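You operate a simulated robot arm through the tools that you are given. There is no shell and no other tool. Be economical: measure what you need, move in short steps, check, and stop when the job is done.

You run a simulated two-armed robot. Do the job below in one go: nothing can be reset, and whatever is moved stays where it is left.

## Task
Undo the hanger ring, lay its tube on the deck's vee blocks and put the liner in the blue drawer.
Fine: slacken the nut first; shut the drawer again.
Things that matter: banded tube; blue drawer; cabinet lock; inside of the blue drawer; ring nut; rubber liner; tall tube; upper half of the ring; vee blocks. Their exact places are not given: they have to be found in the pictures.

It is judged by the outcome, as a careful person would: the job done as asked, and still so three seconds after it is handed in. It fails if anything else is knocked over, pushed out of place, dropped, spilled or broken.

## Robot
Two 7-joint arms with two-finger parallel grippers on one trunk, on a base that drives. Base frame: it is fixed to the floor where the robot stands at the start and does not move with it; the origin is under the middle of the robot, x ahead of it, y to its left, z up; the surface under the hand at the start is at about z = 900. Lengths are in mm, angles in rad, forces in N, time in s.
The left shoulder is at the start at [20, 138, 1327], the right one opposite. With the tool pointing down near the work surface each hand reaches from about 100 to 480 mm from the robot's upright axis, wherever it stands, measured 20 degrees to its own side. Places, roughly: banded tube [-1250, -250, 750]; blue drawer [600, 100, 700]; cabinet lock [400, -100, 800]; inside of the blue drawer [600, 100, 700]; ring nut [500, 0, 900]; upper half of the ring [600, 0, 1000]; vee blocks [-1200, -700, 700]. Payload 1.57 kg a hand.
The tool frame of a hand sits at the grasp point between the pads (the TCP): z along the fingers, y along the line on which they close. The tips reach 30 mm beyond it. Largest opening 80 mm; finger width 17, thickness 12; the body of the gripper, 40 by 82 mm, starts 80 mm behind the TCP.
Orientation is told as [roll, pitch, yaw] about the base's x, y, z axes, in that order, counted from this pose: with the fingers straight down and closing along the base's y, the tool's x points along the base's -x, its y along +y and its z along -z.

## Interface
- The arms move only by the tool step_arm. It takes "left_targets", "right_targets" or both (then of equal length, played together; a hand with none holds still); each is a list that holds one entry, the list of rows, each a list of 7 numbers: the closure in counts, from 0 (fully open) to 255 (shut), then the shift along the tool's x, y, z in mm, then the turn, a rotation vector about the tool's x, y, z in degrees. In form: [[[grip, dx, dy, dz, wx, wy, wz], ...]]. A call has 1 to 20 rows; each row shifts and turns the commanded pose from where the row before left it, along the tool's axes as they then stand. A row lasts 0.2 s, in which the tool goes at most 50 mm and 0.15 rad; a call with a longer step from one row to the next is refused whole, and so is a gripper value outside its range. Where a pose cannot be reached the arm comes as near as it can. A force on the tool above 40 N (or 10 N above the force at the start of the call, whichever is more), or a blocked arm, ends the call early, and 0.2 s more pass. The fingers move at their own pace (about 45 mm/s each) and stop on an object; they squeeze with about 43 N. The grip force told is the motor's: it shows also when the fingers shut on nothing. Time passes only in rows, and 0.2 s behind the last, so rows that do not move let the fingers close. It gives the time, the measured TCP pose, the force on the tool (base axes), the opening and the grip force at its end, in the units of the frame above (readings bear some noise), with the torque about the TCP (base axes, N m) and any sound that the robot's microphone picked up.
- Cameras (640 x 400 px; columns grow to the right, rows downward): "scene" is now at [181.7, -0.8, 1191.6]; the picture's right is [0.02, -1.00, 0.00], its down [-0.73, -0.01, -0.69] and it looks along [0.69, 0.01, -0.73] (base axes); focal length 214 px, centre (320, 200). "left" rides on the left gripper at [72, 7, -122] in its tool frame; the picture's right is [-0.09, 1.00, 0.00], its down [-0.84, -0.08, -0.54] and it looks along [-0.54, -0.05, 0.84] (tool axes); focal length 238 px, centre (320, 200). "right" rides on the right gripper at [72, -7, -122] in its tool frame; the picture's right is [0.09, 1.00, 0.00], its down [-0.84, 0.08, -0.54] and it looks along [-0.54, 0.05, 0.84] (tool axes); focal length 238 px, centre (320, 200).
- snapshot(camera): a new picture of that camera. It takes no simulated time.
- raise_lower(by): slides the trunk up (or, below 0, down) by that many mm; the arms and the scene camera ride with it, the base frame stays. It gives what a move gives, with no picture.
- roll_base(legs): drives the robot by 1 to 6 legs, each [ahead, left, turn to the left] in mm, mm and rad, along the robot's own axes; the way and the turn of a leg run together, so that a leg with both is an arc; at most 1500 mm and 3.142 rad a leg. The arms and the cameras ride along, it lands a little off, and it stops where it bumps. It gives what a move gives.
- head_to(pan, tilt): turns the head with the scene camera to pan (to the left, within 1.047 rad either way) and tilt (down, from -0.506 to 1.204), counted from straight ahead of the robot. It gives what a move gives.
- point_at(camera, pixels): for up to 12 pixels [column, row] of the newest picture of that camera ("zoom" is the newest enlarged one), the place [x, y, z] in the base frame of the surface seen there, good to about 3 mm. It takes no simulated time.
- zoom(camera, box): a new picture of the part [left, top, right, bottom] of that camera's present view, enlarged. It takes no simulated time.
- close_job(): hands the job in; it is judged then, once.

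Work in short steps. Measure before you move; look again where a grasp or a placing could have gone wrong, and mend it. You have 80 turns and 58 pictures in all, those below and enlarged ones among them. Open the grippers and draw the arms clear of the work before you hand the job in, unless the task says otherwise; then end with one line.

The tools are called after "Emit:" as a command line: name --argument value ..., lists and objects as JSON in quotes. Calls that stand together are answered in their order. step_arm: Moves the arms, as the interface text tells. Its arguments: {"type":"object","properties":{"left_targets":{"type":"array","items":{"type":"array","items":{"type":"array","items":{"type":"number"}}}},"right_targets":{"type":"array","items":{"type":"array","items":{"type":"array","items":{"type":"number"}}}}},"required":[]} The other tools are called the same way: raise_lower (by) slides the trunk up or down; roll_base (legs) drives the base; head_to (pan, tilt) turns the head that bears the scene camera; snapshot (camera) takes a picture; point_at (camera, pixels) gives the place of the surface under pixels of a picture; zoom (camera, box) takes an enlarged picture of a part of a camera's view; close_job () hands the job in.

At the start:

```text
clock: 0.0
left_tool_pos: [333.7, 173.9, 1175.8]
left_ee_rot: [0.0, 0.575, 0.011]
left_ft_force: [0.7, 0.0, -0.2]
left_moment: [-0.01, -0.01, 0.01]
left_grip_width: 80.0
left_grip_force: 0.1
right_tool_pos: [363.3, -176.2, 1161.6]
right_ee_rot: [0.0, 0.566, -0.005]
right_ft_force: [-0.1, -0.3, -0.5]
right_moment: [0.02, 0.04, 0.0]
right_grip_width: 80.1
right_grip_force: 0.1
trunk travel left (down, up): [-702.0, 538.0]
robot x, y, heading: [0.7, 2.7, -0.001]
head pan, tilt: [0.019, 0.813]
```

scene: 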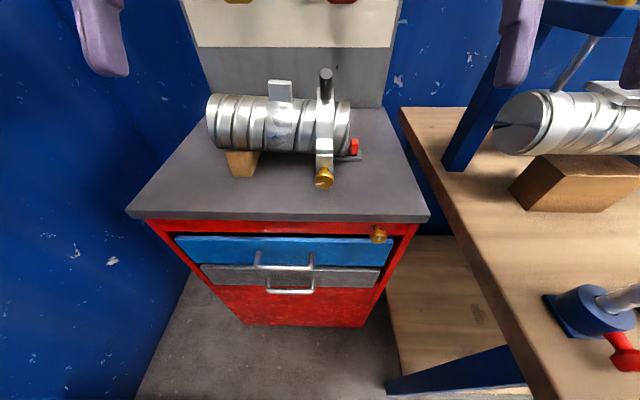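
right: 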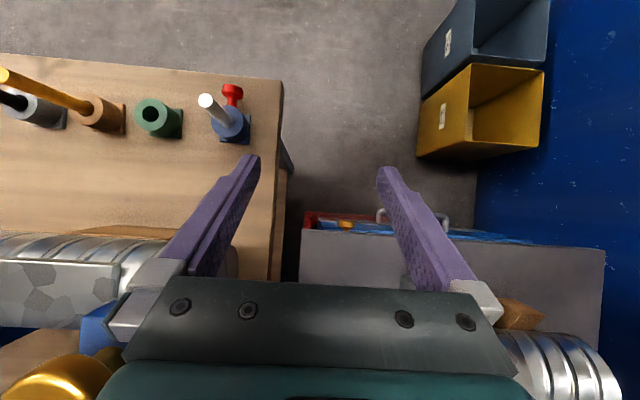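
left: 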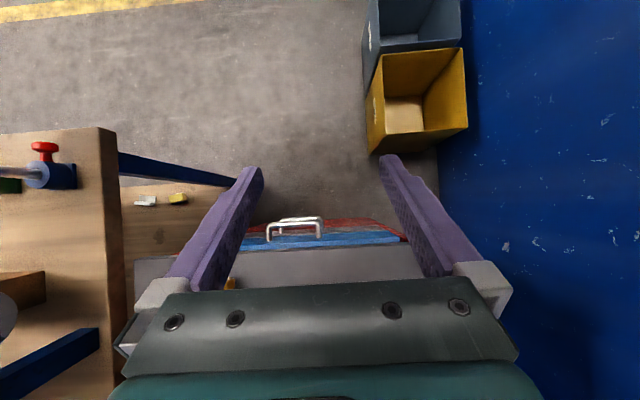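

The scene shows a ring (silver band) on a tube at about (325,130), with a gold nut at (324,178), black lever at (326,85), and red thing at (354,146). I'll zoom in and measure.

Emit:
zoom --camera "scene" --box '[190, 50, 400, 200]'

Emit:
zoom --camera "scene" --box '[130, 200, 440, 340]'

Emit:
point_at --camera "scene" --pixels '[[324, 178], [326, 85], [354, 146], [280, 90], [325, 130], [240, 165], [220, 120], [300, 267], [379, 237], [212, 250], [346, 120], [280, 120]]'

```text
2.67 times, centred on (295, 125) of scene
```

zoom: 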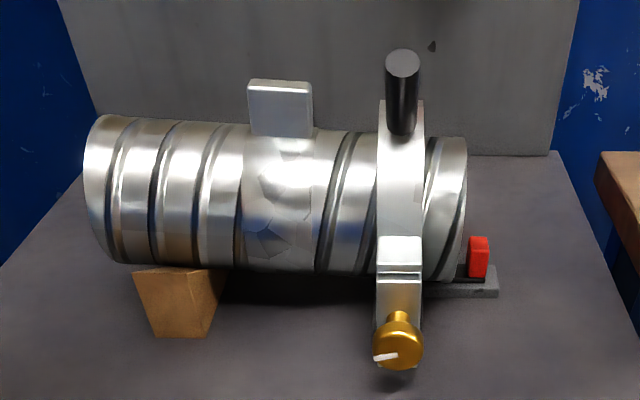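

```text
2.06 times, centred on (285, 270) of scene
```

zoom: 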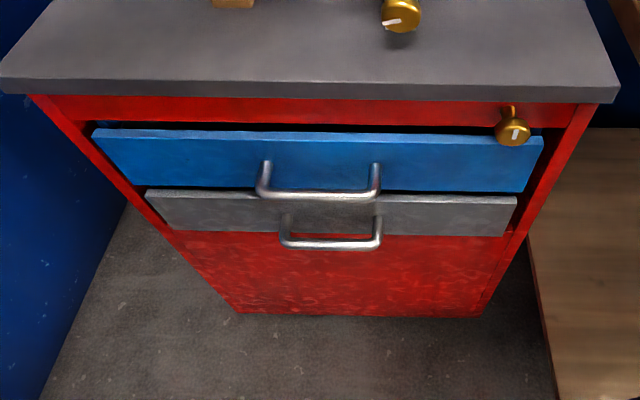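

```text
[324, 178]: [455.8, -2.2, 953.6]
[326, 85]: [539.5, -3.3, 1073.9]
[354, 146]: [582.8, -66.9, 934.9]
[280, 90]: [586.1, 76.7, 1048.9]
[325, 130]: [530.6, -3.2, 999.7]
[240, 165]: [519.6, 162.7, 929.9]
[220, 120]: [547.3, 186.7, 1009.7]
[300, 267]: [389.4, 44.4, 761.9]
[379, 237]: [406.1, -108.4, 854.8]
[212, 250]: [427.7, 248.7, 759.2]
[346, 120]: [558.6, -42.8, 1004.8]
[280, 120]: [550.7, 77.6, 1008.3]
```

The ring sits around a tube lying along y. I look round to the right bench and then behind for the other things.

Emit:
head_to --pan -0.9 --tilt 0.6

Emit:
snapshot --camera "scene"

Emit:
head_to --pan 0.0 --tilt 0.2

Emit:
snapshot --camera "scene"

```text
clock: 1.2
left_tool_pos: [332.1, 174.0, 1173.8]
left_ee_rot: [0.001, 0.578, 0.011]
left_ft_force: [0.5, -0.4, -1.0]
left_moment: [0.01, 0.02, 0.01]
left_grip_width: 80.0
left_grip_force: 0.1
right_tool_pos: [362.4, -176.2, 1159.2]
right_ee_rot: [-0.001, 0.567, -0.004]
right_ft_force: [-0.1, 0.3, 0.6]
right_moment: [-0.01, 0.0, 0.0]
right_grip_width: 80.0
right_grip_force: 0.1
trunk travel left (down, up): [-702.0, 538.0]
robot x, y, heading: [-3.9, 1.3, -0.001]
head pan, tilt: [-0.901, 0.6]
```

```text
52 pictures are left
```

scene: 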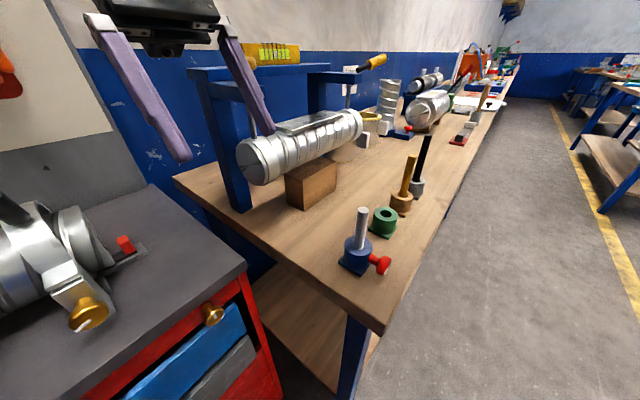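

```text
clock: 2.4
left_tool_pos: [333.1, 173.6, 1175.6]
left_ee_rot: [0.001, 0.578, 0.01]
left_ft_force: [-0.3, 0.1, -0.6]
left_moment: [0.01, 0.01, -0.04]
left_grip_width: 80.0
left_grip_force: 0.0
right_tool_pos: [363.7, -176.4, 1159.7]
right_ee_rot: [-0.001, 0.568, -0.004]
right_ft_force: [0.3, 0.3, 0.0]
right_moment: [0.0, -0.02, -0.01]
right_grip_width: 79.9
right_grip_force: 0.0
trunk travel left (down, up): [-702.0, 538.0]
robot x, y, heading: [0.9, 1.4, 0.004]
head pan, tilt: [0.0, 0.201]
```

```text
51 pictures are left
```

scene: 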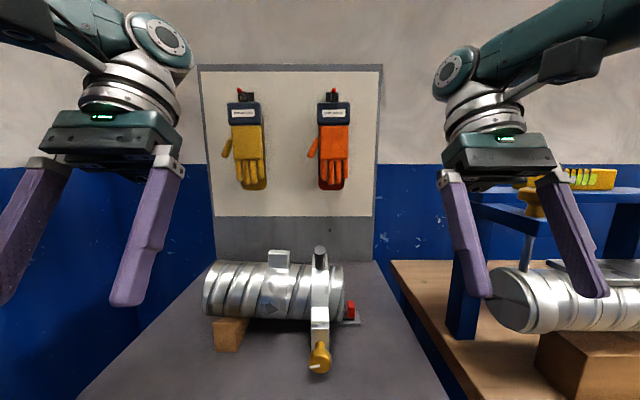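

I'll locate obstacles around the robot (bins, wall, bench edge) before turning.

Emit:
point_at --camera "left" --pixels '[[405, 110], [375, 150], [420, 20], [500, 60], [60, 135], [110, 140], [180, 10], [290, 230], [560, 250]]'

Emit:
point_at --camera "right" --pixels '[[425, 150], [430, 60], [270, 85], [40, 65], [230, 120], [300, 20]]'

```text
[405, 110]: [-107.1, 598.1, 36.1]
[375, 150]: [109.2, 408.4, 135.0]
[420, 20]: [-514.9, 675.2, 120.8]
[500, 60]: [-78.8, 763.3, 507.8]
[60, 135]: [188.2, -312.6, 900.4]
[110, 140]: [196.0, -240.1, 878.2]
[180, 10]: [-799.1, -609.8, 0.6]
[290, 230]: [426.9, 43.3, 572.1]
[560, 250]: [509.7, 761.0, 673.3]
```

```text
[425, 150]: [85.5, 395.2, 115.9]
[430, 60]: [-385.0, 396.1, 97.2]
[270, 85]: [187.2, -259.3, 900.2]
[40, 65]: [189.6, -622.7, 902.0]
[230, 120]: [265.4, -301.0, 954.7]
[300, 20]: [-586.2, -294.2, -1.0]
```

Bins lie along y>395, bench front edge at x≈188. I back up 420 mm and turn right by 180° to see the deck.

Emit:
roll_base --legs '[[-420, 0, 0], [0, 0, -1.5], [0, 0, -1.2]]'

Emit:
head_to --pan 0.0 --tilt 0.65

Emit:
snapshot --camera "scene"

```text
clock: 11.7
left_tool_pos: [-649.9, -298.1, 1175.1]
left_ee_rot: [-0.002, 0.578, -2.691]
left_ft_force: [-0.2, -0.2, 0.1]
left_moment: [0.0, -0.03, 0.01]
left_grip_width: 79.8
left_grip_force: 0.1
right_tool_pos: [-827.1, 5.9, 1161.0]
right_ee_rot: [0.0, 0.567, -2.707]
right_ft_force: [-0.1, 1.1, -0.9]
right_moment: [-0.02, 0.03, 0.0]
right_grip_width: 80.0
right_grip_force: 0.1
trunk travel left (down, up): [-702.0, 538.0]
robot x, y, heading: [-424.0, 2.7, -2.704]
head pan, tilt: [0.0, 0.201]
```

```text
clock: 12.6
left_tool_pos: [-650.3, -298.3, 1175.6]
left_ee_rot: [0.0, 0.577, -2.691]
left_ft_force: [-1.0, 0.1, 0.5]
left_moment: [-0.01, 0.04, -0.04]
left_grip_width: 79.9
left_grip_force: 0.0
right_tool_pos: [-826.4, 6.4, 1160.8]
right_ee_rot: [-0.001, 0.568, -2.707]
right_ft_force: [0.7, -0.1, 0.8]
right_moment: [-0.02, -0.02, -0.02]
right_grip_width: 80.0
right_grip_force: 0.0
trunk travel left (down, up): [-702.0, 538.0]
robot x, y, heading: [-421.3, -0.0, -2.707]
head pan, tilt: [0.0, 0.649]
```

```text
50 pictures are left
```

scene: 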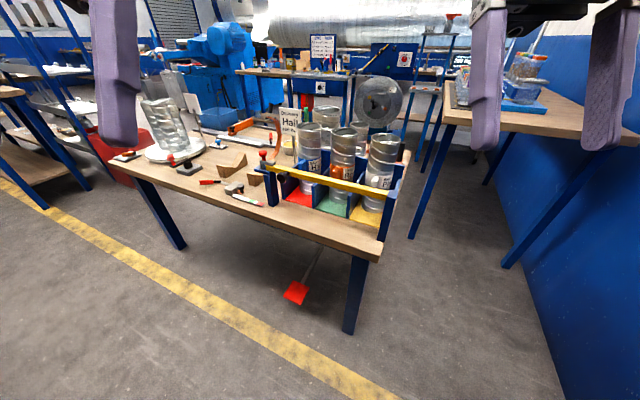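

A bench (deck) appears with vee blocks near (232,165)/(256,178) and standing tubes in a rack. Zoom and measure.

Emit:
zoom --camera "scene" --box '[110, 70, 420, 260]'

Emit:
point_at --camera "scene" --pixels '[[232, 165], [256, 178], [345, 150], [310, 150], [383, 160], [170, 130], [376, 260], [115, 160], [265, 160], [243, 198], [340, 172], [210, 182]]'

```text
2.06 times, centred on (265, 165) of scene
```

zoom: 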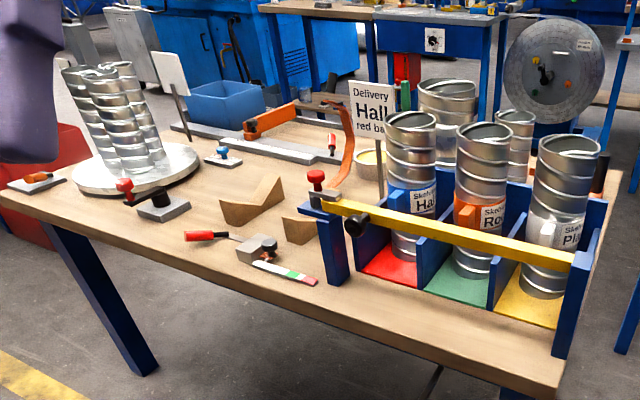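

```text
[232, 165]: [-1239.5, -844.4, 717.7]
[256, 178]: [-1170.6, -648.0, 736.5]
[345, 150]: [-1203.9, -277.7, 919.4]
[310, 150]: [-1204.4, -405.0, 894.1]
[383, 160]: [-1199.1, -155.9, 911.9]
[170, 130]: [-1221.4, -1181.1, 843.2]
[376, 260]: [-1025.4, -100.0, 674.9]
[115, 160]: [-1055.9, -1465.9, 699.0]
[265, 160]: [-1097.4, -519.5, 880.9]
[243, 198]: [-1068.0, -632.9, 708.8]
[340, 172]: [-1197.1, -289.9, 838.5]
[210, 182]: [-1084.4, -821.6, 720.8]
```

I read the sign and look at the two vee blocks in more detail.

Emit:
zoom --camera "scene" --box '[200, 100, 300, 210]'

Emit:
zoom --camera "scene" --box '[260, 90, 420, 250]'

```text
3.64 times, centred on (250, 155) of scene
```

zoom: 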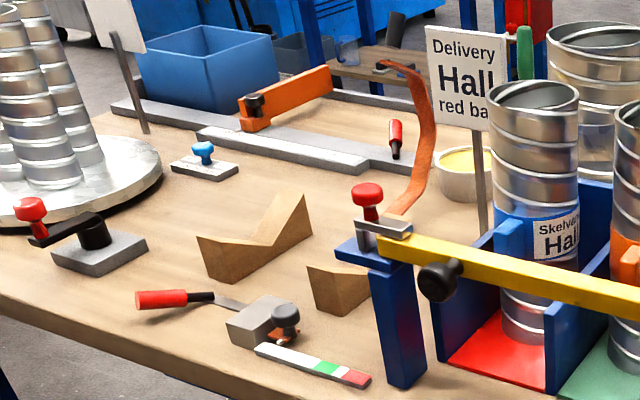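

```text
2.50 times, centred on (340, 170) of scene
```

zoom: 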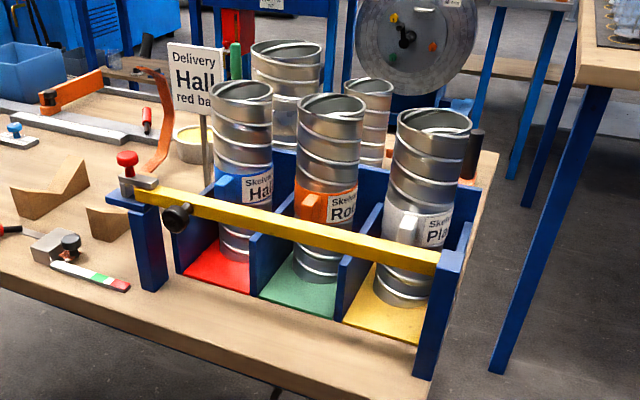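

Now I measure the vee block corners in the scene picture.

Emit:
point_at --camera "scene" --pixels '[[217, 168], [231, 169], [243, 157], [247, 162], [220, 175], [235, 172], [248, 175], [251, 183], [258, 180], [240, 163], [226, 163], [254, 172]]'

```text
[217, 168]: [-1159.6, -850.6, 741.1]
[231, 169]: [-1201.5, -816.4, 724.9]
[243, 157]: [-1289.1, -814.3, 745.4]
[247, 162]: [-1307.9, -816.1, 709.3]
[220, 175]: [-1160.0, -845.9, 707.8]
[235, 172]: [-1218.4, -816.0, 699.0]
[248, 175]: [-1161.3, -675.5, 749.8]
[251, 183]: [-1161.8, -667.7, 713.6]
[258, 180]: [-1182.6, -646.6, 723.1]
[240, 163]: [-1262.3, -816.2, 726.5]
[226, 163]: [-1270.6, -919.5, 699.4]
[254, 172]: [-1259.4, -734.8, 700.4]
```

Vee blocks: axis along y at x≈-1235, faces at y≈-646 and -816, deck z≈699. I drive back to the cabinet, a bit nearer and left.

Emit:
roll_base --legs '[[0, 0, 1.5], [0, 0, 1.207], [520, 50, 0]]'

Emit:
head_to --pan -0.15 --tilt 0.7

Emit:
zoom --camera "scene" --box '[150, 60, 450, 250]'

```text
clock: 22.3
left_tool_pos: [426.8, 248.0, 1175.9]
left_ee_rot: [0.0, 0.577, 0.04]
left_ft_force: [-0.3, 0.9, 0.2]
left_moment: [0.0, 0.0, -0.01]
left_grip_width: 79.8
left_grip_force: 0.1
right_tool_pos: [465.8, -101.9, 1159.8]
right_ee_rot: [0.0, 0.567, 0.024]
right_ft_force: [0.1, -0.5, 0.2]
right_moment: [0.0, -0.03, 0.02]
right_grip_width: 80.0
right_grip_force: 0.1
trunk travel left (down, up): [-702.0, 538.0]
robot x, y, heading: [98.1, 68.8, 0.03]
head pan, tilt: [0.0, 0.649]
```

```text
clock: 23.0
left_tool_pos: [426.0, 246.9, 1175.4]
left_ee_rot: [0.0, 0.58, 0.04]
left_ft_force: [-0.5, 0.2, 0.8]
left_moment: [-0.01, 0.0, -0.04]
left_grip_width: 80.2
left_grip_force: 0.0
right_tool_pos: [466.1, -102.6, 1160.2]
right_ee_rot: [-0.001, 0.566, 0.022]
right_ft_force: [0.0, 0.9, 0.5]
right_moment: [0.0, -0.01, -0.02]
right_grip_width: 80.0
right_grip_force: 0.0
trunk travel left (down, up): [-702.0, 538.0]
robot x, y, heading: [98.0, 65.4, 0.024]
head pan, tilt: [-0.15, 0.7]
```

```text
2.11 times, centred on (300, 155) of scene
```

zoom: 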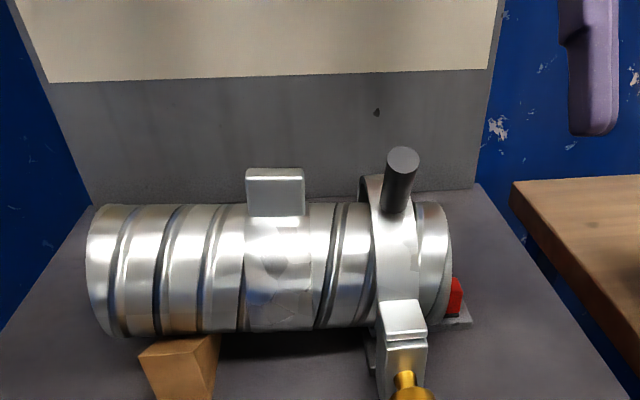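

I measure points on the tab, tube, ring ears, nut and black handle in this zoom.

Emit:
point_at --camera "zoom" --pixels '[[250, 175], [300, 172], [275, 190], [250, 210], [300, 210], [402, 158], [395, 205], [405, 318], [403, 360], [405, 393], [100, 270], [450, 260]]'

Emit:
snapshot --camera "right"

```text
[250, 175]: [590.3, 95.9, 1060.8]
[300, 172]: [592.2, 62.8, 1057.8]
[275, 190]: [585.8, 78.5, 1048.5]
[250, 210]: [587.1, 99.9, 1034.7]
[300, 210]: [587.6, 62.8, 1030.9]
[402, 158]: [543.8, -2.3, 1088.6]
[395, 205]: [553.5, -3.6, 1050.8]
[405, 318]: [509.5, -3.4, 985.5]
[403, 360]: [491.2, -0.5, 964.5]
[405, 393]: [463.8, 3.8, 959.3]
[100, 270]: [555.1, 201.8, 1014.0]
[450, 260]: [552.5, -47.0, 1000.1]
```

```text
45 pictures are left
```

right: 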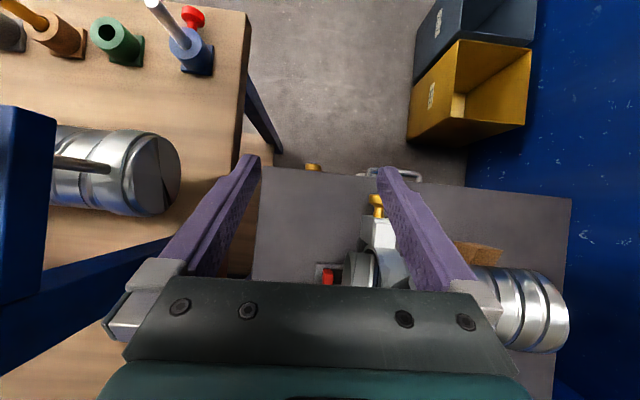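

Tab is y 61–99, top z≈1060, x≈595. Next I look closely at the nut and its axis, and at the lock.

Emit:
head_to --pan -0.2 --tilt 0.95

Emit:
zoom --camera "scene" --box '[250, 80, 410, 180]'

```text
clock: 23.8
left_tool_pos: [425.8, 246.6, 1175.7]
left_ee_rot: [-0.002, 0.579, 0.04]
left_ft_force: [0.1, -0.1, 0.1]
left_moment: [-0.04, 0.01, 0.03]
left_grip_width: 80.1
left_grip_force: 0.1
right_tool_pos: [465.3, -101.8, 1158.7]
right_ee_rot: [-0.001, 0.568, 0.022]
right_ft_force: [-0.8, 0.3, 0.0]
right_moment: [0.02, -0.01, -0.02]
right_grip_width: 80.2
right_grip_force: 0.0
trunk travel left (down, up): [-702.0, 538.0]
robot x, y, heading: [96.8, 64.5, 0.029]
head pan, tilt: [-0.201, 0.949]
```

```text
4.00 times, centred on (330, 130) of scene
```

zoom: 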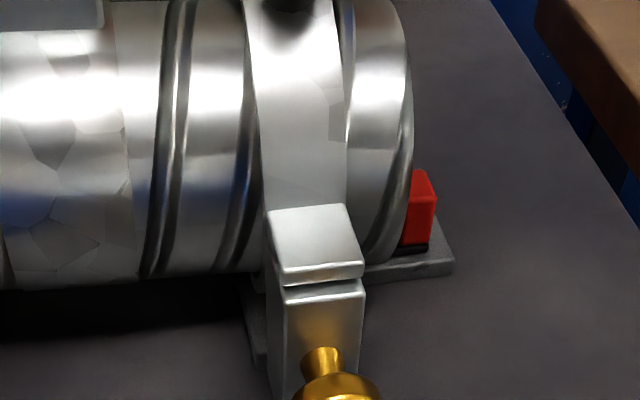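

The knob seems to come out of the lower ear along −x. I zoom on knob and lock and measure.

Emit:
zoom --camera "scene" --box '[270, 150, 430, 250]'

Emit:
point_at --camera "zoom" --pixels '[[261, 75], [259, 110], [259, 150], [225, 110], [295, 110], [240, 45], [225, 20], [243, 128]]'

```text
4.00 times, centred on (350, 200) of scene
```

zoom: 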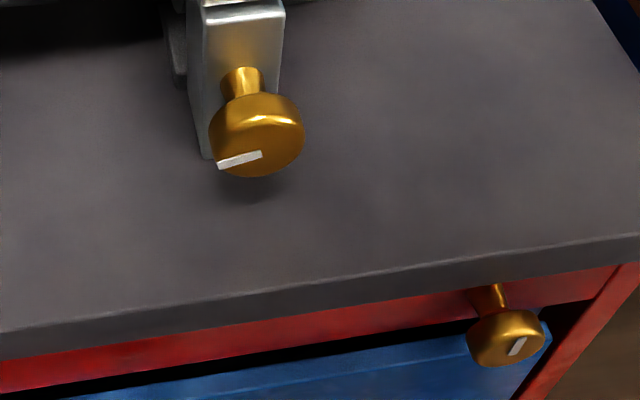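

```text
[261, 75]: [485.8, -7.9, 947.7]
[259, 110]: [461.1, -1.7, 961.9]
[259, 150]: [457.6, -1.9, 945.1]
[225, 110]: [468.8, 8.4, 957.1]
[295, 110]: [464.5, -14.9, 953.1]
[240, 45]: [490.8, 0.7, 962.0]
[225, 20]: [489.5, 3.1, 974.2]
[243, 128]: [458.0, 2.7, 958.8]
```

Knob: axis along x at about y −3, z 947, face x≈457, ear face x≈490. I back up ~100 mm, square the heading, and check the counter edge.

Emit:
roll_base --legs '[[-95, 0, -0.027]]'

Emit:
step_arm --right_targets '[[[0, 0, 0, 0, 0, -8.2, 0], [0, 0, 0, 0, 0, -8.2, 0], [0, 0, 0, 0, 0, -8.2, 0], [0, 0, 0, 0, 0, -8.2, 0], [0, 0, 0, 0, 0, -8.2, 0], [0, 0, 0, 0, 0, -8.2, 0], [0, 0, 0, 0, 0, -8.2, 0], [0, 0, 0, 0, 0, -8.2, 0], [0, 0, 0, 0, 0, -8.2, 0], [0, 0, 0, 0, 0, -8.2, 0], [0, 0, 0, 0, 0, -8.2, 0], [0, 0, 0, 0, 0, -8.2, 0], [0, 0, 0, 0, 0, -8.2, 0], [0, 0, 0, 0, 0, -8.2, 0], [0, 0, 0, 0, 0, -7.7, 0]]]'

Emit:
snapshot --camera "scene"

```text
clock: 24.9
left_tool_pos: [337.1, 239.0, 1176.4]
left_ee_rot: [-0.001, 0.576, 0.015]
left_ft_force: [0.2, 0.9, 0.3]
left_moment: [0.0, 0.03, 0.01]
left_grip_width: 80.1
left_grip_force: 0.0
right_tool_pos: [365.6, -113.0, 1160.4]
right_ee_rot: [0.001, 0.568, -0.004]
right_ft_force: [0.8, -0.2, 0.8]
right_moment: [0.02, 0.03, 0.01]
right_grip_width: 79.8
right_grip_force: 0.1
trunk travel left (down, up): [-702.0, 538.0]
robot x, y, heading: [3.5, 61.1, 0.007]
head pan, tilt: [-0.201, 0.949]
```

```text
clock: 28.1
left_tool_pos: [336.4, 237.5, 1175.4]
left_ee_rot: [0.0, 0.578, 0.015]
left_ft_force: [-0.5, 0.1, -0.1]
left_moment: [-0.03, -0.02, 0.0]
left_grip_width: 79.9
left_grip_force: 0.0
right_tool_pos: [384.0, -110.3, 1155.9]
right_ee_rot: [-0.191, -1.569, 0.191]
right_ft_force: [-0.9, 0.7, -0.1]
right_moment: [0.01, -0.02, 0.01]
right_grip_width: 79.9
right_grip_force: 0.1
right hand out of reach, approached as far as the arm can: row 10, 11
trunk travel left (down, up): [-702.0, 538.0]
robot x, y, heading: [3.8, 62.8, 0.007]
head pan, tilt: [-0.201, 0.949]
```

```text
42 pictures are left
```

scene: 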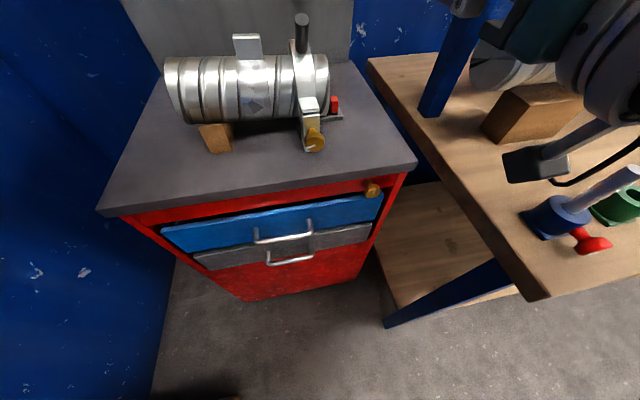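

The right tool now points along +x. I bring it to in front of the knob, TCP (400,−3,947).

Emit:
step_arm --right_targets '[[[60, 35, 18, 2.5, 0, 0, 0], [60, 35, 18, 2.5, 0, 0, 0], [60, 35, 18, 2.5, 0, 0, 0], [60, 35, 18, 2.5, 0, 0, 0], [60, 35, 18, 2.5, 0, 0, 0], [60, 34, 17, 2.5, 0, 0, 0], [60, 0, 0, 0, 0, 0, 0]]]'

Emit:
snapshot --camera "right"

Emit:
zoom --camera "scene" --box '[200, 60, 420, 200]'

```text
clock: 29.7
left_tool_pos: [336.6, 236.8, 1175.5]
left_ee_rot: [-0.004, 0.578, 0.015]
left_ft_force: [1.0, 0.3, 0.5]
left_moment: [0.02, -0.02, 0.01]
left_grip_width: 80.0
left_grip_force: 0.0
right_tool_pos: [399.0, -2.6, 945.6]
right_ee_rot: [2.178, -1.569, -2.176]
right_ft_force: [0.0, 0.1, 0.7]
right_moment: [0.02, 0.01, 0.0]
right_grip_width: 61.4
right_grip_force: 0.0
trunk travel left (down, up): [-702.0, 538.0]
robot x, y, heading: [5.6, 60.7, 0.005]
head pan, tilt: [-0.201, 0.949]
```

```text
41 pictures are left
```

right: 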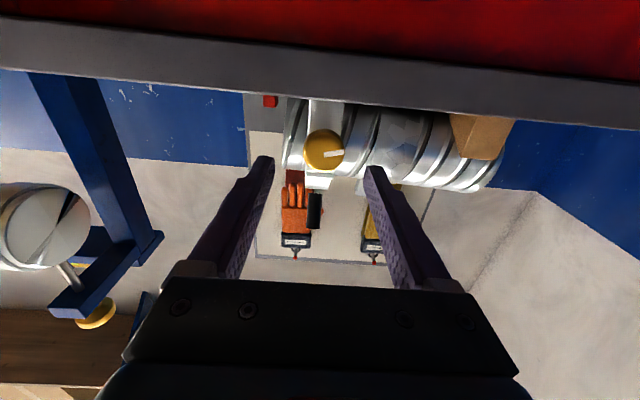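

```text
2.86 times, centred on (310, 130) of scene
```

zoom: 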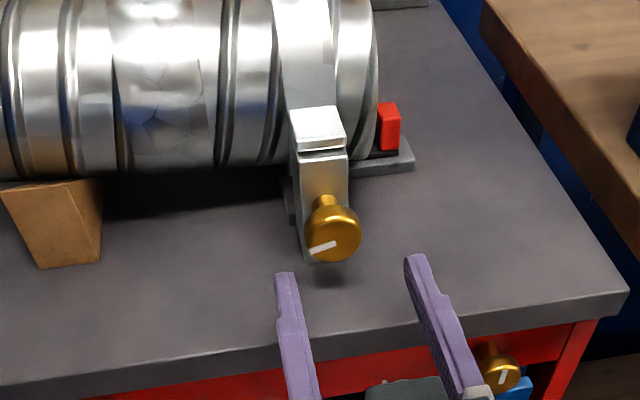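

The hand is lined up; I measure the knob face centre with the hand camera.

Emit:
point_at --camera "right" --pixels '[[323, 150], [308, 150], [340, 150], [323, 134], [323, 166], [333, 154], [318, 120], [310, 65]]'

```text
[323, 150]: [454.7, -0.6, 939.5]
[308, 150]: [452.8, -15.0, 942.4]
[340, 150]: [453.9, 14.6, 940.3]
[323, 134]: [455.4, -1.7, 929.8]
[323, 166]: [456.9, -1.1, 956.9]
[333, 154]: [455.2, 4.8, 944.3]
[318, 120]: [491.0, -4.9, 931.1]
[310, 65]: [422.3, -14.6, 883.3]
```

Knob centre ≈ (y −0.5, z 943), Ø≈34. I shift, pre-turn +75°, narrow the opening to ~46, and advance to TCP x≈455.

Emit:
step_arm --right_targets '[[[110, 2.5, 2, 0, 0, 0, 0], [110, 0, 0, 0, 0, 0, 8.4], [110, 0, 0, 0, 0, 0, 8.4], [110, 0, 0, 0, 0, 0, 8.4], [110, 0, 0, 0, 0, 0, 8.4], [110, 0, 0, 0, 0, 0, 8.4], [110, 0, 0, 0, 0, 0, 8.4], [110, 0, 0, 0, 0, 0, 8.4], [110, 0, 0, 0, 0, 0, 8.4], [110, 0, 0, 0, 0, 0, 8.4], [110, 0, 0, 0, 0, 0, 0]]]'

Emit:
snapshot --camera "right"

```text
clock: 32.1
left_tool_pos: [335.6, 236.9, 1175.7]
left_ee_rot: [-0.001, 0.578, 0.013]
left_ft_force: [0.3, -0.4, -0.1]
left_moment: [0.01, 0.01, -0.01]
left_grip_width: 79.8
left_grip_force: 0.1
right_tool_pos: [380.9, -22.1, 985.3]
right_ee_rot: [1.557, -0.663, -1.58]
right_ft_force: [0.4, 0.9, -0.4]
right_moment: [0.0, 0.0, 0.0]
right_grip_width: 45.1
right_grip_force: 0.0
right hand out of reach, approached as far as the arm can: row 7, 8, 9, 10
trunk travel left (down, up): [-702.0, 538.0]
robot x, y, heading: [7.4, 59.5, 0.002]
head pan, tilt: [-0.201, 0.949]
```

```text
39 pictures are left
```

right: 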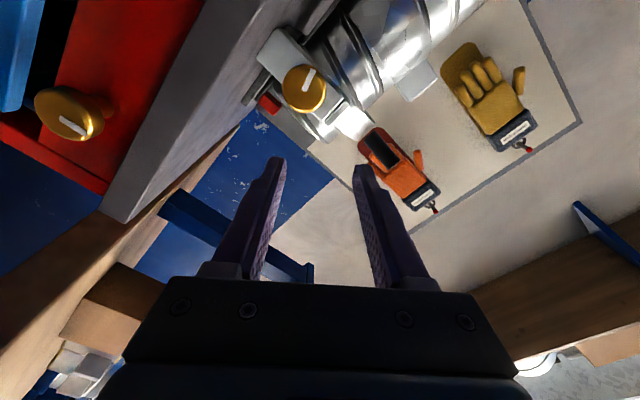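

Reach ends beyond about +45°. I turn back ~35° and read the pose.

Emit:
step_arm --right_targets '[[[110, 0, 0, 0, 0, 0, -8.4], [110, 0, 0, 0, 0, 0, -8.4], [110, 0, 0, 0, 0, 0, -8.4], [110, 0, 0, 0, 0, 0, -8.4], [110, 0, 0, 0, 0, 0, 0]]]'

```text
clock: 33.3
left_tool_pos: [336.5, 237.9, 1174.9]
left_ee_rot: [-0.004, 0.577, 0.013]
left_ft_force: [0.2, 0.6, -0.7]
left_moment: [0.02, -0.01, -0.02]
left_grip_width: 79.9
left_grip_force: 0.1
right_tool_pos: [381.5, -23.9, 983.8]
right_ee_rot: [1.541, -1.253, -1.558]
right_ft_force: [0.2, 0.1, -0.1]
right_moment: [0.04, 0.0, -0.02]
right_grip_width: 45.4
right_grip_force: 0.1
trunk travel left (down, up): [-702.0, 538.0]
robot x, y, heading: [7.4, 60.0, 0.004]
head pan, tilt: [-0.201, 0.949]
```

Pose stayed shifted; the tool axis is still +x with roll +18°. I re-centre on the knob axis at x≈415 and turn to about +43°.

Emit:
step_arm --right_targets '[[[110, 23, 4.8, 16.5, 0, 0, 0], [110, 23.3, 4.7, 16.5, 0, 0, 0], [110, 0, 0, 0, 0, 0, 8.4], [110, 0, 0, 0, 0, 0, 8.4], [110, 0, 0, 0, 0, 0, 8.4], [110, 0, 0, 0, 0, 0, 0]]]'

```text
clock: 34.7
left_tool_pos: [337.9, 238.3, 1175.4]
left_ee_rot: [-0.002, 0.577, 0.013]
left_ft_force: [0.0, 0.0, 0.2]
left_moment: [0.0, -0.01, 0.01]
left_grip_width: 79.8
left_grip_force: 0.1
right_tool_pos: [410.2, -28.6, 943.7]
right_ee_rot: [1.531, -0.838, -1.571]
right_ft_force: [-0.6, 0.3, 0.5]
right_moment: [0.01, -0.04, 0.0]
right_grip_width: 45.6
right_grip_force: 0.1
right hand out of reach, approached as far as the arm can: row 5
trunk travel left (down, up): [-702.0, 538.0]
robot x, y, heading: [5.2, 60.6, 0.001]
head pan, tilt: [-0.201, 0.949]
```

The limit is near when reaching across; turning the base left by 0.35 rad will put the nut more to the right arm's side. Retreat first, then turn.

Emit:
step_arm --right_targets '[[[110, 0, 0, -40, 0, 0, 0], [110, 0, 0, 0, 0, 0, -8.4], [110, 0, 0, 0, 0, 0, -8.4], [110, 0, 0, 0, 0, 0, -8.4], [110, 0, 0, 0, 0, 0, -8.4], [110, 0, 0, 0, 0, 0, -8.4]]]'

Emit:
roll_base --legs '[[0, 0, 0.35]]'

```text
clock: 36.1
left_tool_pos: [336.0, 237.3, 1175.6]
left_ee_rot: [0.0, 0.579, 0.013]
left_ft_force: [-0.6, 0.0, -0.2]
left_moment: [-0.04, -0.02, -0.02]
left_grip_width: 79.9
left_grip_force: 0.1
right_tool_pos: [370.3, -27.8, 944.7]
right_ee_rot: [1.19, -1.545, -1.207]
right_ft_force: [-0.4, 0.0, 0.0]
right_moment: [0.03, -0.02, -0.01]
right_grip_width: 45.7
right_grip_force: 0.1
trunk travel left (down, up): [-702.0, 538.0]
robot x, y, heading: [6.4, 59.9, 0.003]
head pan, tilt: [-0.201, 0.949]
```

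```text
clock: 37.6
left_tool_pos: [259.4, 338.2, 1175.8]
left_ee_rot: [-0.001, 0.579, 0.354]
left_ft_force: [0.6, 0.0, -0.9]
left_moment: [-0.01, -0.02, -0.01]
left_grip_width: 80.1
left_grip_force: 0.0
right_tool_pos: [379.9, 100.7, 943.6]
right_ee_rot: [1.221, -1.543, -0.897]
right_ft_force: [0.6, 0.1, -0.6]
right_moment: [0.04, -0.02, 0.01]
right_grip_width: 45.6
right_grip_force: 0.1
trunk travel left (down, up): [-702.0, 538.0]
robot x, y, heading: [5.8, 61.5, 0.341]
head pan, tilt: [-0.201, 0.949]
```

I re-align the tool to +x, move in front of the knob, and pre-turn +50°.

Emit:
step_arm --right_targets '[[[110, 0, 0, 0, 6.17, 0, 0], [110, 0, 0, 0, 6.17, 0, 0], [110, 0, 0, 0, 6.17, 0, 0], [110, 0, -34, 8, 0, 0, 0], [110, 0, -34, 8, 0, 0, 0], [110, 0, -33.5, 8, 0, 0, 0], [110, 0, 0, 0, 0, 0, 8.4], [110, 0, 0, 0, 0, 0, 8.4], [110, 0, 0, 0, 0, 0, 8.4], [110, 0, 0, 0, 0, 0, 8.4], [110, 0, 0, 0, 0, 0, 8.4], [110, 0, 0, 0, 0, 0, 8.4], [110, 0, 0, 0, 0, 0, 0]]]'

Emit:
snapshot --camera "right"

```text
clock: 40.4
left_tool_pos: [259.1, 337.3, 1175.1]
left_ee_rot: [-0.002, 0.582, 0.353]
left_ft_force: [0.3, -0.1, -0.6]
left_moment: [0.02, -0.01, -0.01]
left_grip_width: 79.9
left_grip_force: 0.1
right_tool_pos: [405.2, -2.1, 940.9]
right_ee_rot: [1.545, -0.766, -1.551]
right_ft_force: [-0.1, 0.2, 0.2]
right_moment: [-0.02, 0.0, -0.02]
right_grip_width: 45.1
right_grip_force: 0.1
right hand out of reach, approached as far as the arm can: row 12
trunk travel left (down, up): [-702.0, 538.0]
robot x, y, heading: [4.2, 65.5, 0.339]
head pan, tilt: [-0.201, 0.949]
```

```text
38 pictures are left
```

right: 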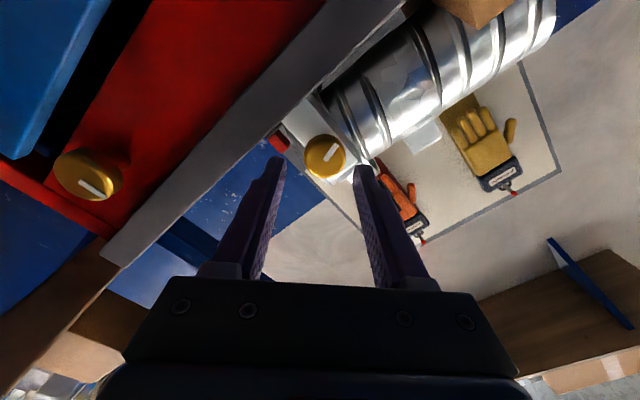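

Aligned. I advance 50 mm, close on the knob and check the grip.

Emit:
step_arm --right_targets '[[[110, 0, 2.5, 25, 0, 0, 0], [110, 0, 0, 25, 0, 0, 0], [110, 0, 0, 0, 0, 0, 0], [200, 0, 0, 0, 0, 0, 0], [255, 0, 0, 0, 0, 0, 0], [255, 0, 0, 0, 0, 0, 0]]]'

```text
clock: 41.8
left_tool_pos: [260.4, 338.2, 1175.9]
left_ee_rot: [-0.001, 0.58, 0.355]
left_ft_force: [0.0, 0.3, 0.0]
left_moment: [0.01, -0.01, 0.0]
left_grip_width: 79.6
left_grip_force: 0.0
right_tool_pos: [416.4, -1.2, 942.6]
right_ee_rot: [1.54, -0.767, -1.551]
right_ft_force: [-0.3, 0.3, -0.3]
right_moment: [0.02, -0.04, -0.02]
right_grip_width: 0.0
right_grip_force: 12.6
right hand out of reach, approached as far as the arm can: row 1, 2
trunk travel left (down, up): [-702.0, 538.0]
robot x, y, heading: [8.2, 66.8, 0.338]
head pan, tilt: [-0.201, 0.949]
```

Out of reach at x=416; the base must come nearer. I open, draw back 90 mm, and drive 90 mm along +x.

Emit:
step_arm --right_targets '[[[110, 0, 0, 0, 0, 0, 0], [110, 0, 0, 0, 0, 0, 0], [110, 0, 0, 0, 0, 0, 0], [110, 0, 0, -45, 0, 0, 0], [110, 0, 0, -45, 0, 0, 0]]]'

Emit:
roll_base --legs '[[85, -30, 0]]'

```text
clock: 43.0
left_tool_pos: [259.6, 339.0, 1175.7]
left_ee_rot: [-0.003, 0.58, 0.354]
left_ft_force: [0.4, 1.2, 0.2]
left_moment: [0.02, 0.01, 0.0]
left_grip_width: 79.9
left_grip_force: 0.1
right_tool_pos: [326.4, -1.3, 942.4]
right_ee_rot: [1.545, -0.769, -1.552]
right_ft_force: [0.9, 0.2, 0.1]
right_moment: [-0.01, 0.01, -0.01]
right_grip_width: 45.7
right_grip_force: 0.0
trunk travel left (down, up): [-702.0, 538.0]
robot x, y, heading: [3.3, 64.1, 0.339]
head pan, tilt: [-0.201, 0.949]
```

```text
clock: 44.1
left_tool_pos: [349.7, 338.6, 1175.4]
left_ee_rot: [-0.001, 0.577, 0.353]
left_ft_force: [-0.3, -1.0, 0.5]
left_moment: [0.04, -0.03, -0.01]
left_grip_width: 80.0
left_grip_force: 0.0
right_tool_pos: [415.0, -1.3, 943.2]
right_ee_rot: [1.544, -0.767, -1.551]
right_ft_force: [0.1, -0.3, 0.5]
right_moment: [-0.05, 0.03, -0.01]
right_grip_width: 45.5
right_grip_force: 0.1
trunk travel left (down, up): [-702.0, 538.0]
robot x, y, heading: [93.3, 63.6, 0.341]
head pan, tilt: [-0.201, 0.949]
```

Well placed; advance 40 mm to TCP x≈455 and close on the knob.

Emit:
step_arm --right_targets '[[[110, 0, 0.5, 20, 0, 0, 0], [110, 0, 0, 20, 0, 0, 0], [110, 0, 0, 0, 0, 0, 0], [255, 0, 0, 0, 0, 0, 0], [255, 0, 0, 0, 0, 0, 0], [255, 0, 0, 0, 0, 0, 0]]]'

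```text
clock: 45.5
left_tool_pos: [348.6, 339.1, 1175.9]
left_ee_rot: [0.0, 0.579, 0.355]
left_ft_force: [-0.7, -0.3, 0.6]
left_moment: [-0.01, 0.0, -0.03]
left_grip_width: 80.1
left_grip_force: 0.1
right_tool_pos: [455.1, 1.3, 944.8]
right_ee_rot: [1.546, -0.767, -1.552]
right_ft_force: [-0.5, 0.6, 2.7]
right_moment: [-0.05, -0.76, 0.66]
right_grip_width: 33.9
right_grip_force: 34.1
trunk travel left (down, up): [-702.0, 538.0]
robot x, y, heading: [93.0, 61.2, 0.344]
head pan, tilt: [-0.201, 0.949]
```

Knob gripped (33.9 mm). I turn anticlockwise (−z) about 100°.

Emit:
step_arm --right_targets '[[[255, 0, 0, 0, 0, 0, -8.4], [255, 0, 0, 0, 0, 0, -8.4], [255, 0, 0, 0, 0, 0, -8.4], [255, 0, 0, 0, 0, 0, -8.4], [255, 0, 0, 0, 0, 0, -8.4], [255, 0, 0, 0, 0, 0, -8.4], [255, 0, 0, 0, 0, 0, -8.4], [255, 0, 0, 0, 0, 0, -8.4], [255, 0, 0, 0, 0, 0, -8.4], [255, 0, 0, 0, 0, 0, -8.4], [255, 0, 0, 0, 0, 0, -8.4], [255, 0, 0, 0, 0, 0, -8.4]]]'

Emit:
snapshot --camera "right"

```text
clock: 48.1
left_tool_pos: [349.2, 337.9, 1175.2]
left_ee_rot: [-0.002, 0.579, 0.353]
left_ft_force: [0.2, 0.2, 0.6]
left_moment: [0.01, -0.02, 0.0]
left_grip_width: 80.0
left_grip_force: 0.1
right_tool_pos: [455.6, -2.0, 943.9]
right_ee_rot: [-1.551, -0.612, 1.557]
right_ft_force: [-9.3, -2.7, 18.8]
right_moment: [0.02, -0.72, -1.59]
right_grip_width: 33.9
right_grip_force: 41.4
trunk travel left (down, up): [-702.0, 538.0]
robot x, y, heading: [96.7, 62.7, 0.341]
head pan, tilt: [-0.201, 0.949]
```

```text
37 pictures are left
```

right: 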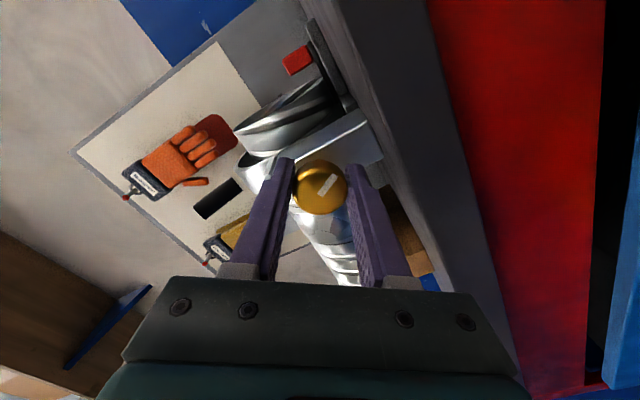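

The knob turned along (mark fixed relative to fingers). I continue turning in the same direction.

Emit:
step_arm --right_targets '[[[255, 0, 0, 0, 0, 0, -8.4], [255, 0, 0, 0, 0, 0, -8.4], [255, 0, 0, 0, 0, 0, -8.4], [255, 0, 0, 0, 0, 0, -8.4], [255, 0, 0, 0, 0, 0, -8.4], [255, 0, 0, 0, 0, 0, -8.4], [255, 0, 0, 0, 0, 0, -8.4], [255, 0, 0, 0, 0, 0, -8.4]]]'

Emit:
snapshot --camera "right"

```text
clock: 49.9
left_tool_pos: [348.5, 338.4, 1174.9]
left_ee_rot: [-0.001, 0.579, 0.354]
left_ft_force: [0.5, -0.2, -0.3]
left_moment: [-0.01, 0.0, -0.02]
left_grip_width: 80.0
left_grip_force: 0.0
right_tool_pos: [455.6, 0.2, 944.4]
right_ee_rot: [-1.557, 0.562, 1.584]
right_ft_force: [-6.4, 1.9, 27.4]
right_moment: [-0.02, -1.36, 0.68]
right_grip_width: 32.9
right_grip_force: 40.9
trunk travel left (down, up): [-702.0, 538.0]
robot x, y, heading: [95.8, 62.4, 0.345]
head pan, tilt: [-0.201, 0.949]
```

```text
36 pictures are left
```

right: 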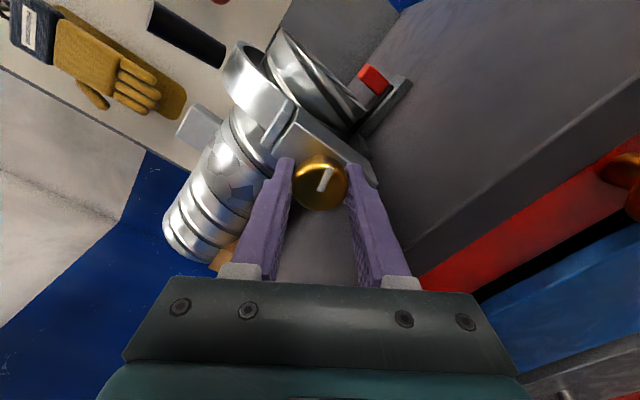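

The mark now lags slightly (≈75° vs ≈45° in image), perhaps at a stop. I turn two more steps and compare.

Emit:
step_arm --right_targets '[[[255, 0, 0, 0, 0, 0, -8.4], [255, 0, 0, 0, 0, 0, -8.4], [255, 0, 0, 0, 0, 0, -8.4]]]'

Emit:
zoom --camera "right" --box '[240, 100, 400, 220]'

```text
clock: 50.7
left_tool_pos: [349.7, 339.2, 1175.7]
left_ee_rot: [-0.002, 0.579, 0.353]
left_ft_force: [0.2, 0.0, 0.3]
left_moment: [0.05, -0.02, 0.01]
left_grip_width: 80.0
left_grip_force: 0.0
right_tool_pos: [455.4, 0.6, 943.3]
right_ee_rot: [-1.547, 1.003, 1.596]
right_ft_force: [-6.3, 3.4, 20.7]
right_moment: [-0.03, -1.55, 0.34]
right_grip_width: 32.8
right_grip_force: 41.0
trunk travel left (down, up): [-702.0, 538.0]
robot x, y, heading: [93.3, 65.8, 0.341]
head pan, tilt: [-0.201, 0.949]
```

```text
3.33 times, centred on (320, 160) of right
```

zoom: 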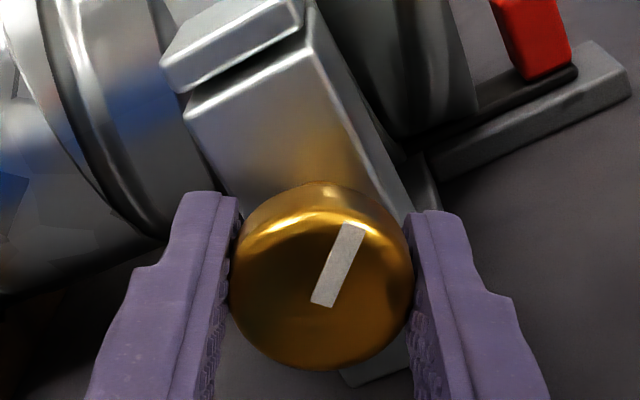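

Still turning with the fingers (~165° so far). I open, wind the wrist back ~150°, and take another stroke.

Emit:
step_arm --right_targets '[[[110, 0, 0, 0, 0, 0, 0], [110, 0, 0, 0, 0, 0, 0], [110, 0, 0, 0, 0, 0, 8.4], [110, 0, 0, 0, 0, 0, 8.4], [110, 0, 0, 0, 0, 0, 8.4], [110, 0, 0, 0, 0, 0, 8.4], [110, 0, 0, 0, 0, 0, 8.4], [110, 0, 0, 0, 0, 0, 8.4], [110, 0, 0, 0, 0, 0, 8.4], [110, 0, 0, 0, 0, 0, 8.4], [110, 0, 0, 0, 0, 0, 8.4], [110, 0, 0, 0, 0, 0, 8.4], [110, 0, 0, 0, 0, 0, 8.4], [110, 0, 0, 0, 0, 0, 8.4], [110, 0, 0, 0, 0, 0, 8.4], [110, 0, 0, 0, 0, 0, 8.4], [110, 0, 0, 0, 0, 0, 8.4], [110, 0, 0, 0, 0, 0, 8.4], [110, 0, 0, 0, 0, 0, 8.4], [110, 0, 0, 0, 0, 0, 8.4]]]'

Emit:
zoom --camera "right" --box '[220, 80, 420, 220]'

```text
clock: 54.9
left_tool_pos: [348.6, 338.9, 1174.9]
left_ee_rot: [-0.001, 0.581, 0.352]
left_ft_force: [0.6, 0.3, 0.5]
left_moment: [0.05, 0.0, 0.0]
left_grip_width: 79.9
left_grip_force: 0.0
right_tool_pos: [454.8, -2.4, 943.3]
right_ee_rot: [1.311, -1.495, -1.31]
right_ft_force: [-0.2, -0.5, 0.0]
right_moment: [0.01, 0.03, -0.02]
right_grip_width: 45.4
right_grip_force: 0.1
trunk travel left (down, up): [-702.0, 538.0]
robot x, y, heading: [92.6, 63.3, 0.343]
head pan, tilt: [-0.201, 0.949]
```

```text
2.86 times, centred on (320, 150) of right
```

zoom: 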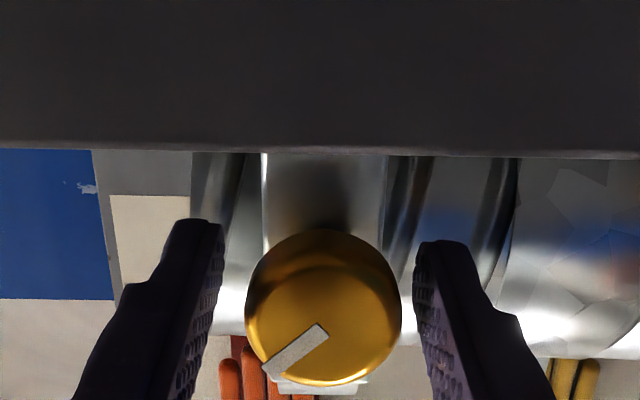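

The nut has turned about 200°. Another gripped stroke.

Emit:
step_arm --right_targets '[[[255, 0, 1.5, 0, 0, 0, 0], [255, 0, 0, 0, 0, 0, 0], [255, 0, 0, 0, 0, 0, -8.4], [255, 0, 0, 0, 0, 0, -8.4], [255, 0, 0, 0, 0, 0, -8.4], [255, 0, 0, 0, 0, 0, -8.4], [255, 0, 0, 0, 0, 0, -8.4], [255, 0, 0, 0, 0, 0, -8.4], [255, 0, 0, 0, 0, 0, -8.4], [255, 0, 0, 0, 0, 0, -8.4], [255, 0, 0, 0, 0, 0, -8.4], [255, 0, 0, 0, 0, 0, -8.4], [255, 0, 0, 0, 0, 0, -8.4], [255, 0, 0, 0, 0, 0, -8.4], [255, 0, 0, 0, 0, 0, -8.4], [255, 0, 0, 0, 0, 0, -8.4], [255, 0, 0, 0, 0, 0, -8.4], [255, 0, 0, 0, 0, 0, -8.4], [255, 0, 0, 0, 0, 0, -8.4]]]'

Emit:
zoom --camera "right" --box '[200, 20, 440, 220]'

```text
clock: 58.9
left_tool_pos: [350.2, 338.2, 1174.1]
left_ee_rot: [-0.002, 0.577, 0.354]
left_ft_force: [-0.8, 0.0, -0.9]
left_moment: [-0.01, -0.02, 0.0]
left_grip_width: 80.0
left_grip_force: 0.1
right_tool_pos: [457.2, 3.2, 941.9]
right_ee_rot: [-1.539, 0.853, 1.596]
right_ft_force: [5.1, 2.7, 1.2]
right_moment: [0.82, -1.13, 0.69]
right_grip_width: 32.9
right_grip_force: 41.0
trunk travel left (down, up): [-702.0, 538.0]
robot x, y, heading: [92.1, 62.0, 0.34]
head pan, tilt: [-0.201, 0.949]
```

```text
2.00 times, centred on (320, 120) of right
```

zoom: 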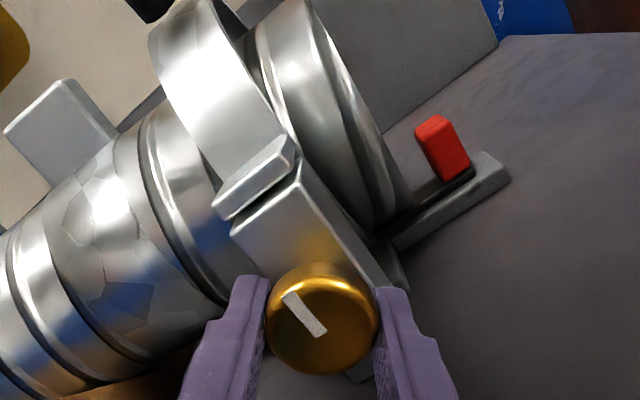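

Torque 0.8 N·m and the mark slipped: the nut is at its stop, fully slack. I release, back away, and unwind the wrist.

Emit:
step_arm --right_targets '[[[110, 0, 0, 0, 0, 0, 0], [110, 0, 0, 0, 0, 0, 0], [110, 0, 0, -40, 0, 0, 0], [110, 0, 0, -40, 0, 0, 0], [60, 0, 0, 0, 0, 0, 8.4], [60, 0, 0, 0, 0, 0, 8.4], [60, 0, 0, 0, 0, 0, 8.4], [60, 0, 0, 0, 0, 0, 8.4], [60, 0, 0, 0, 0, 0, 8.4], [60, 0, 0, 0, 0, 0, 8.4], [60, 0, 0, 0, 0, 0, 8.4], [60, 0, 0, 0, 0, 0, 8.4], [60, 0, 0, 0, 0, 0, 8.4], [60, 0, 0, 0, 0, 0, 8.4], [60, 0, 0, 0, 0, 0, 8.4], [60, 0, 0, 0, 0, 0, 8.4], [60, 0, 0, 0, 0, 0, 8.4], [60, 0, 0, 0, 0, 0, 8.4], [60, 0, 0, 0, 0, 0, 8.4], [60, 0, 0, 0, 0, 0, 8.4]]]'

Emit:
head_to --pan -0.5 --tilt 0.65

Emit:
zoom --camera "scene" --box '[180, 40, 460, 240]'

```text
clock: 63.1
left_tool_pos: [348.2, 339.3, 1175.2]
left_ee_rot: [0.0, 0.58, 0.352]
left_ft_force: [-0.3, 0.3, 0.3]
left_moment: [-0.01, -0.05, -0.01]
left_grip_width: 80.2
left_grip_force: 0.1
right_tool_pos: [375.7, 1.2, 944.0]
right_ee_rot: [-1.311, -1.496, 1.311]
right_ft_force: [-0.1, -0.7, 0.3]
right_moment: [0.01, 0.03, 0.01]
right_grip_width: 61.0
right_grip_force: 0.0
trunk travel left (down, up): [-702.0, 538.0]
robot x, y, heading: [93.4, 64.1, 0.344]
head pan, tilt: [-0.201, 0.949]
```

```text
clock: 63.9
left_tool_pos: [348.8, 338.3, 1173.7]
left_ee_rot: [-0.002, 0.581, 0.352]
left_ft_force: [-0.7, 0.8, -1.0]
left_moment: [0.01, -0.01, 0.0]
left_grip_width: 79.9
left_grip_force: 0.1
right_tool_pos: [374.9, 1.2, 944.5]
right_ee_rot: [-1.322, -1.492, 1.321]
right_ft_force: [0.1, 0.2, 0.0]
right_moment: [0.01, -0.01, -0.04]
right_grip_width: 61.1
right_grip_force: 0.0
trunk travel left (down, up): [-702.0, 538.0]
robot x, y, heading: [94.2, 60.8, 0.344]
head pan, tilt: [-0.499, 0.649]
```

```text
2.00 times, centred on (320, 140) of scene
```

zoom: 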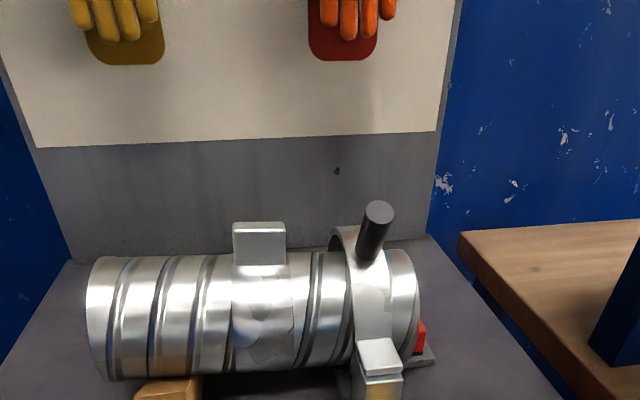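

I measure handle, back panel, ring top, and the ears.

Emit:
point_at --camera "zoom" --pixels '[[379, 208], [368, 252], [362, 215], [395, 215], [250, 180], [337, 240], [375, 285], [378, 355], [382, 383], [345, 238], [258, 228], [405, 262]]'

```text
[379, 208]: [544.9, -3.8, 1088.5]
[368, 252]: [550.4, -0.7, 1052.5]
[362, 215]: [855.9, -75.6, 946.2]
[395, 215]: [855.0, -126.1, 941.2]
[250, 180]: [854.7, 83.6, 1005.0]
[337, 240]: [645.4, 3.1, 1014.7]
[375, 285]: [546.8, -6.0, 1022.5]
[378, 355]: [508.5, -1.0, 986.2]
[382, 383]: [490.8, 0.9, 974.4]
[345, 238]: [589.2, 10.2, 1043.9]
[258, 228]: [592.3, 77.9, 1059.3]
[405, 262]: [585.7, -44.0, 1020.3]
```

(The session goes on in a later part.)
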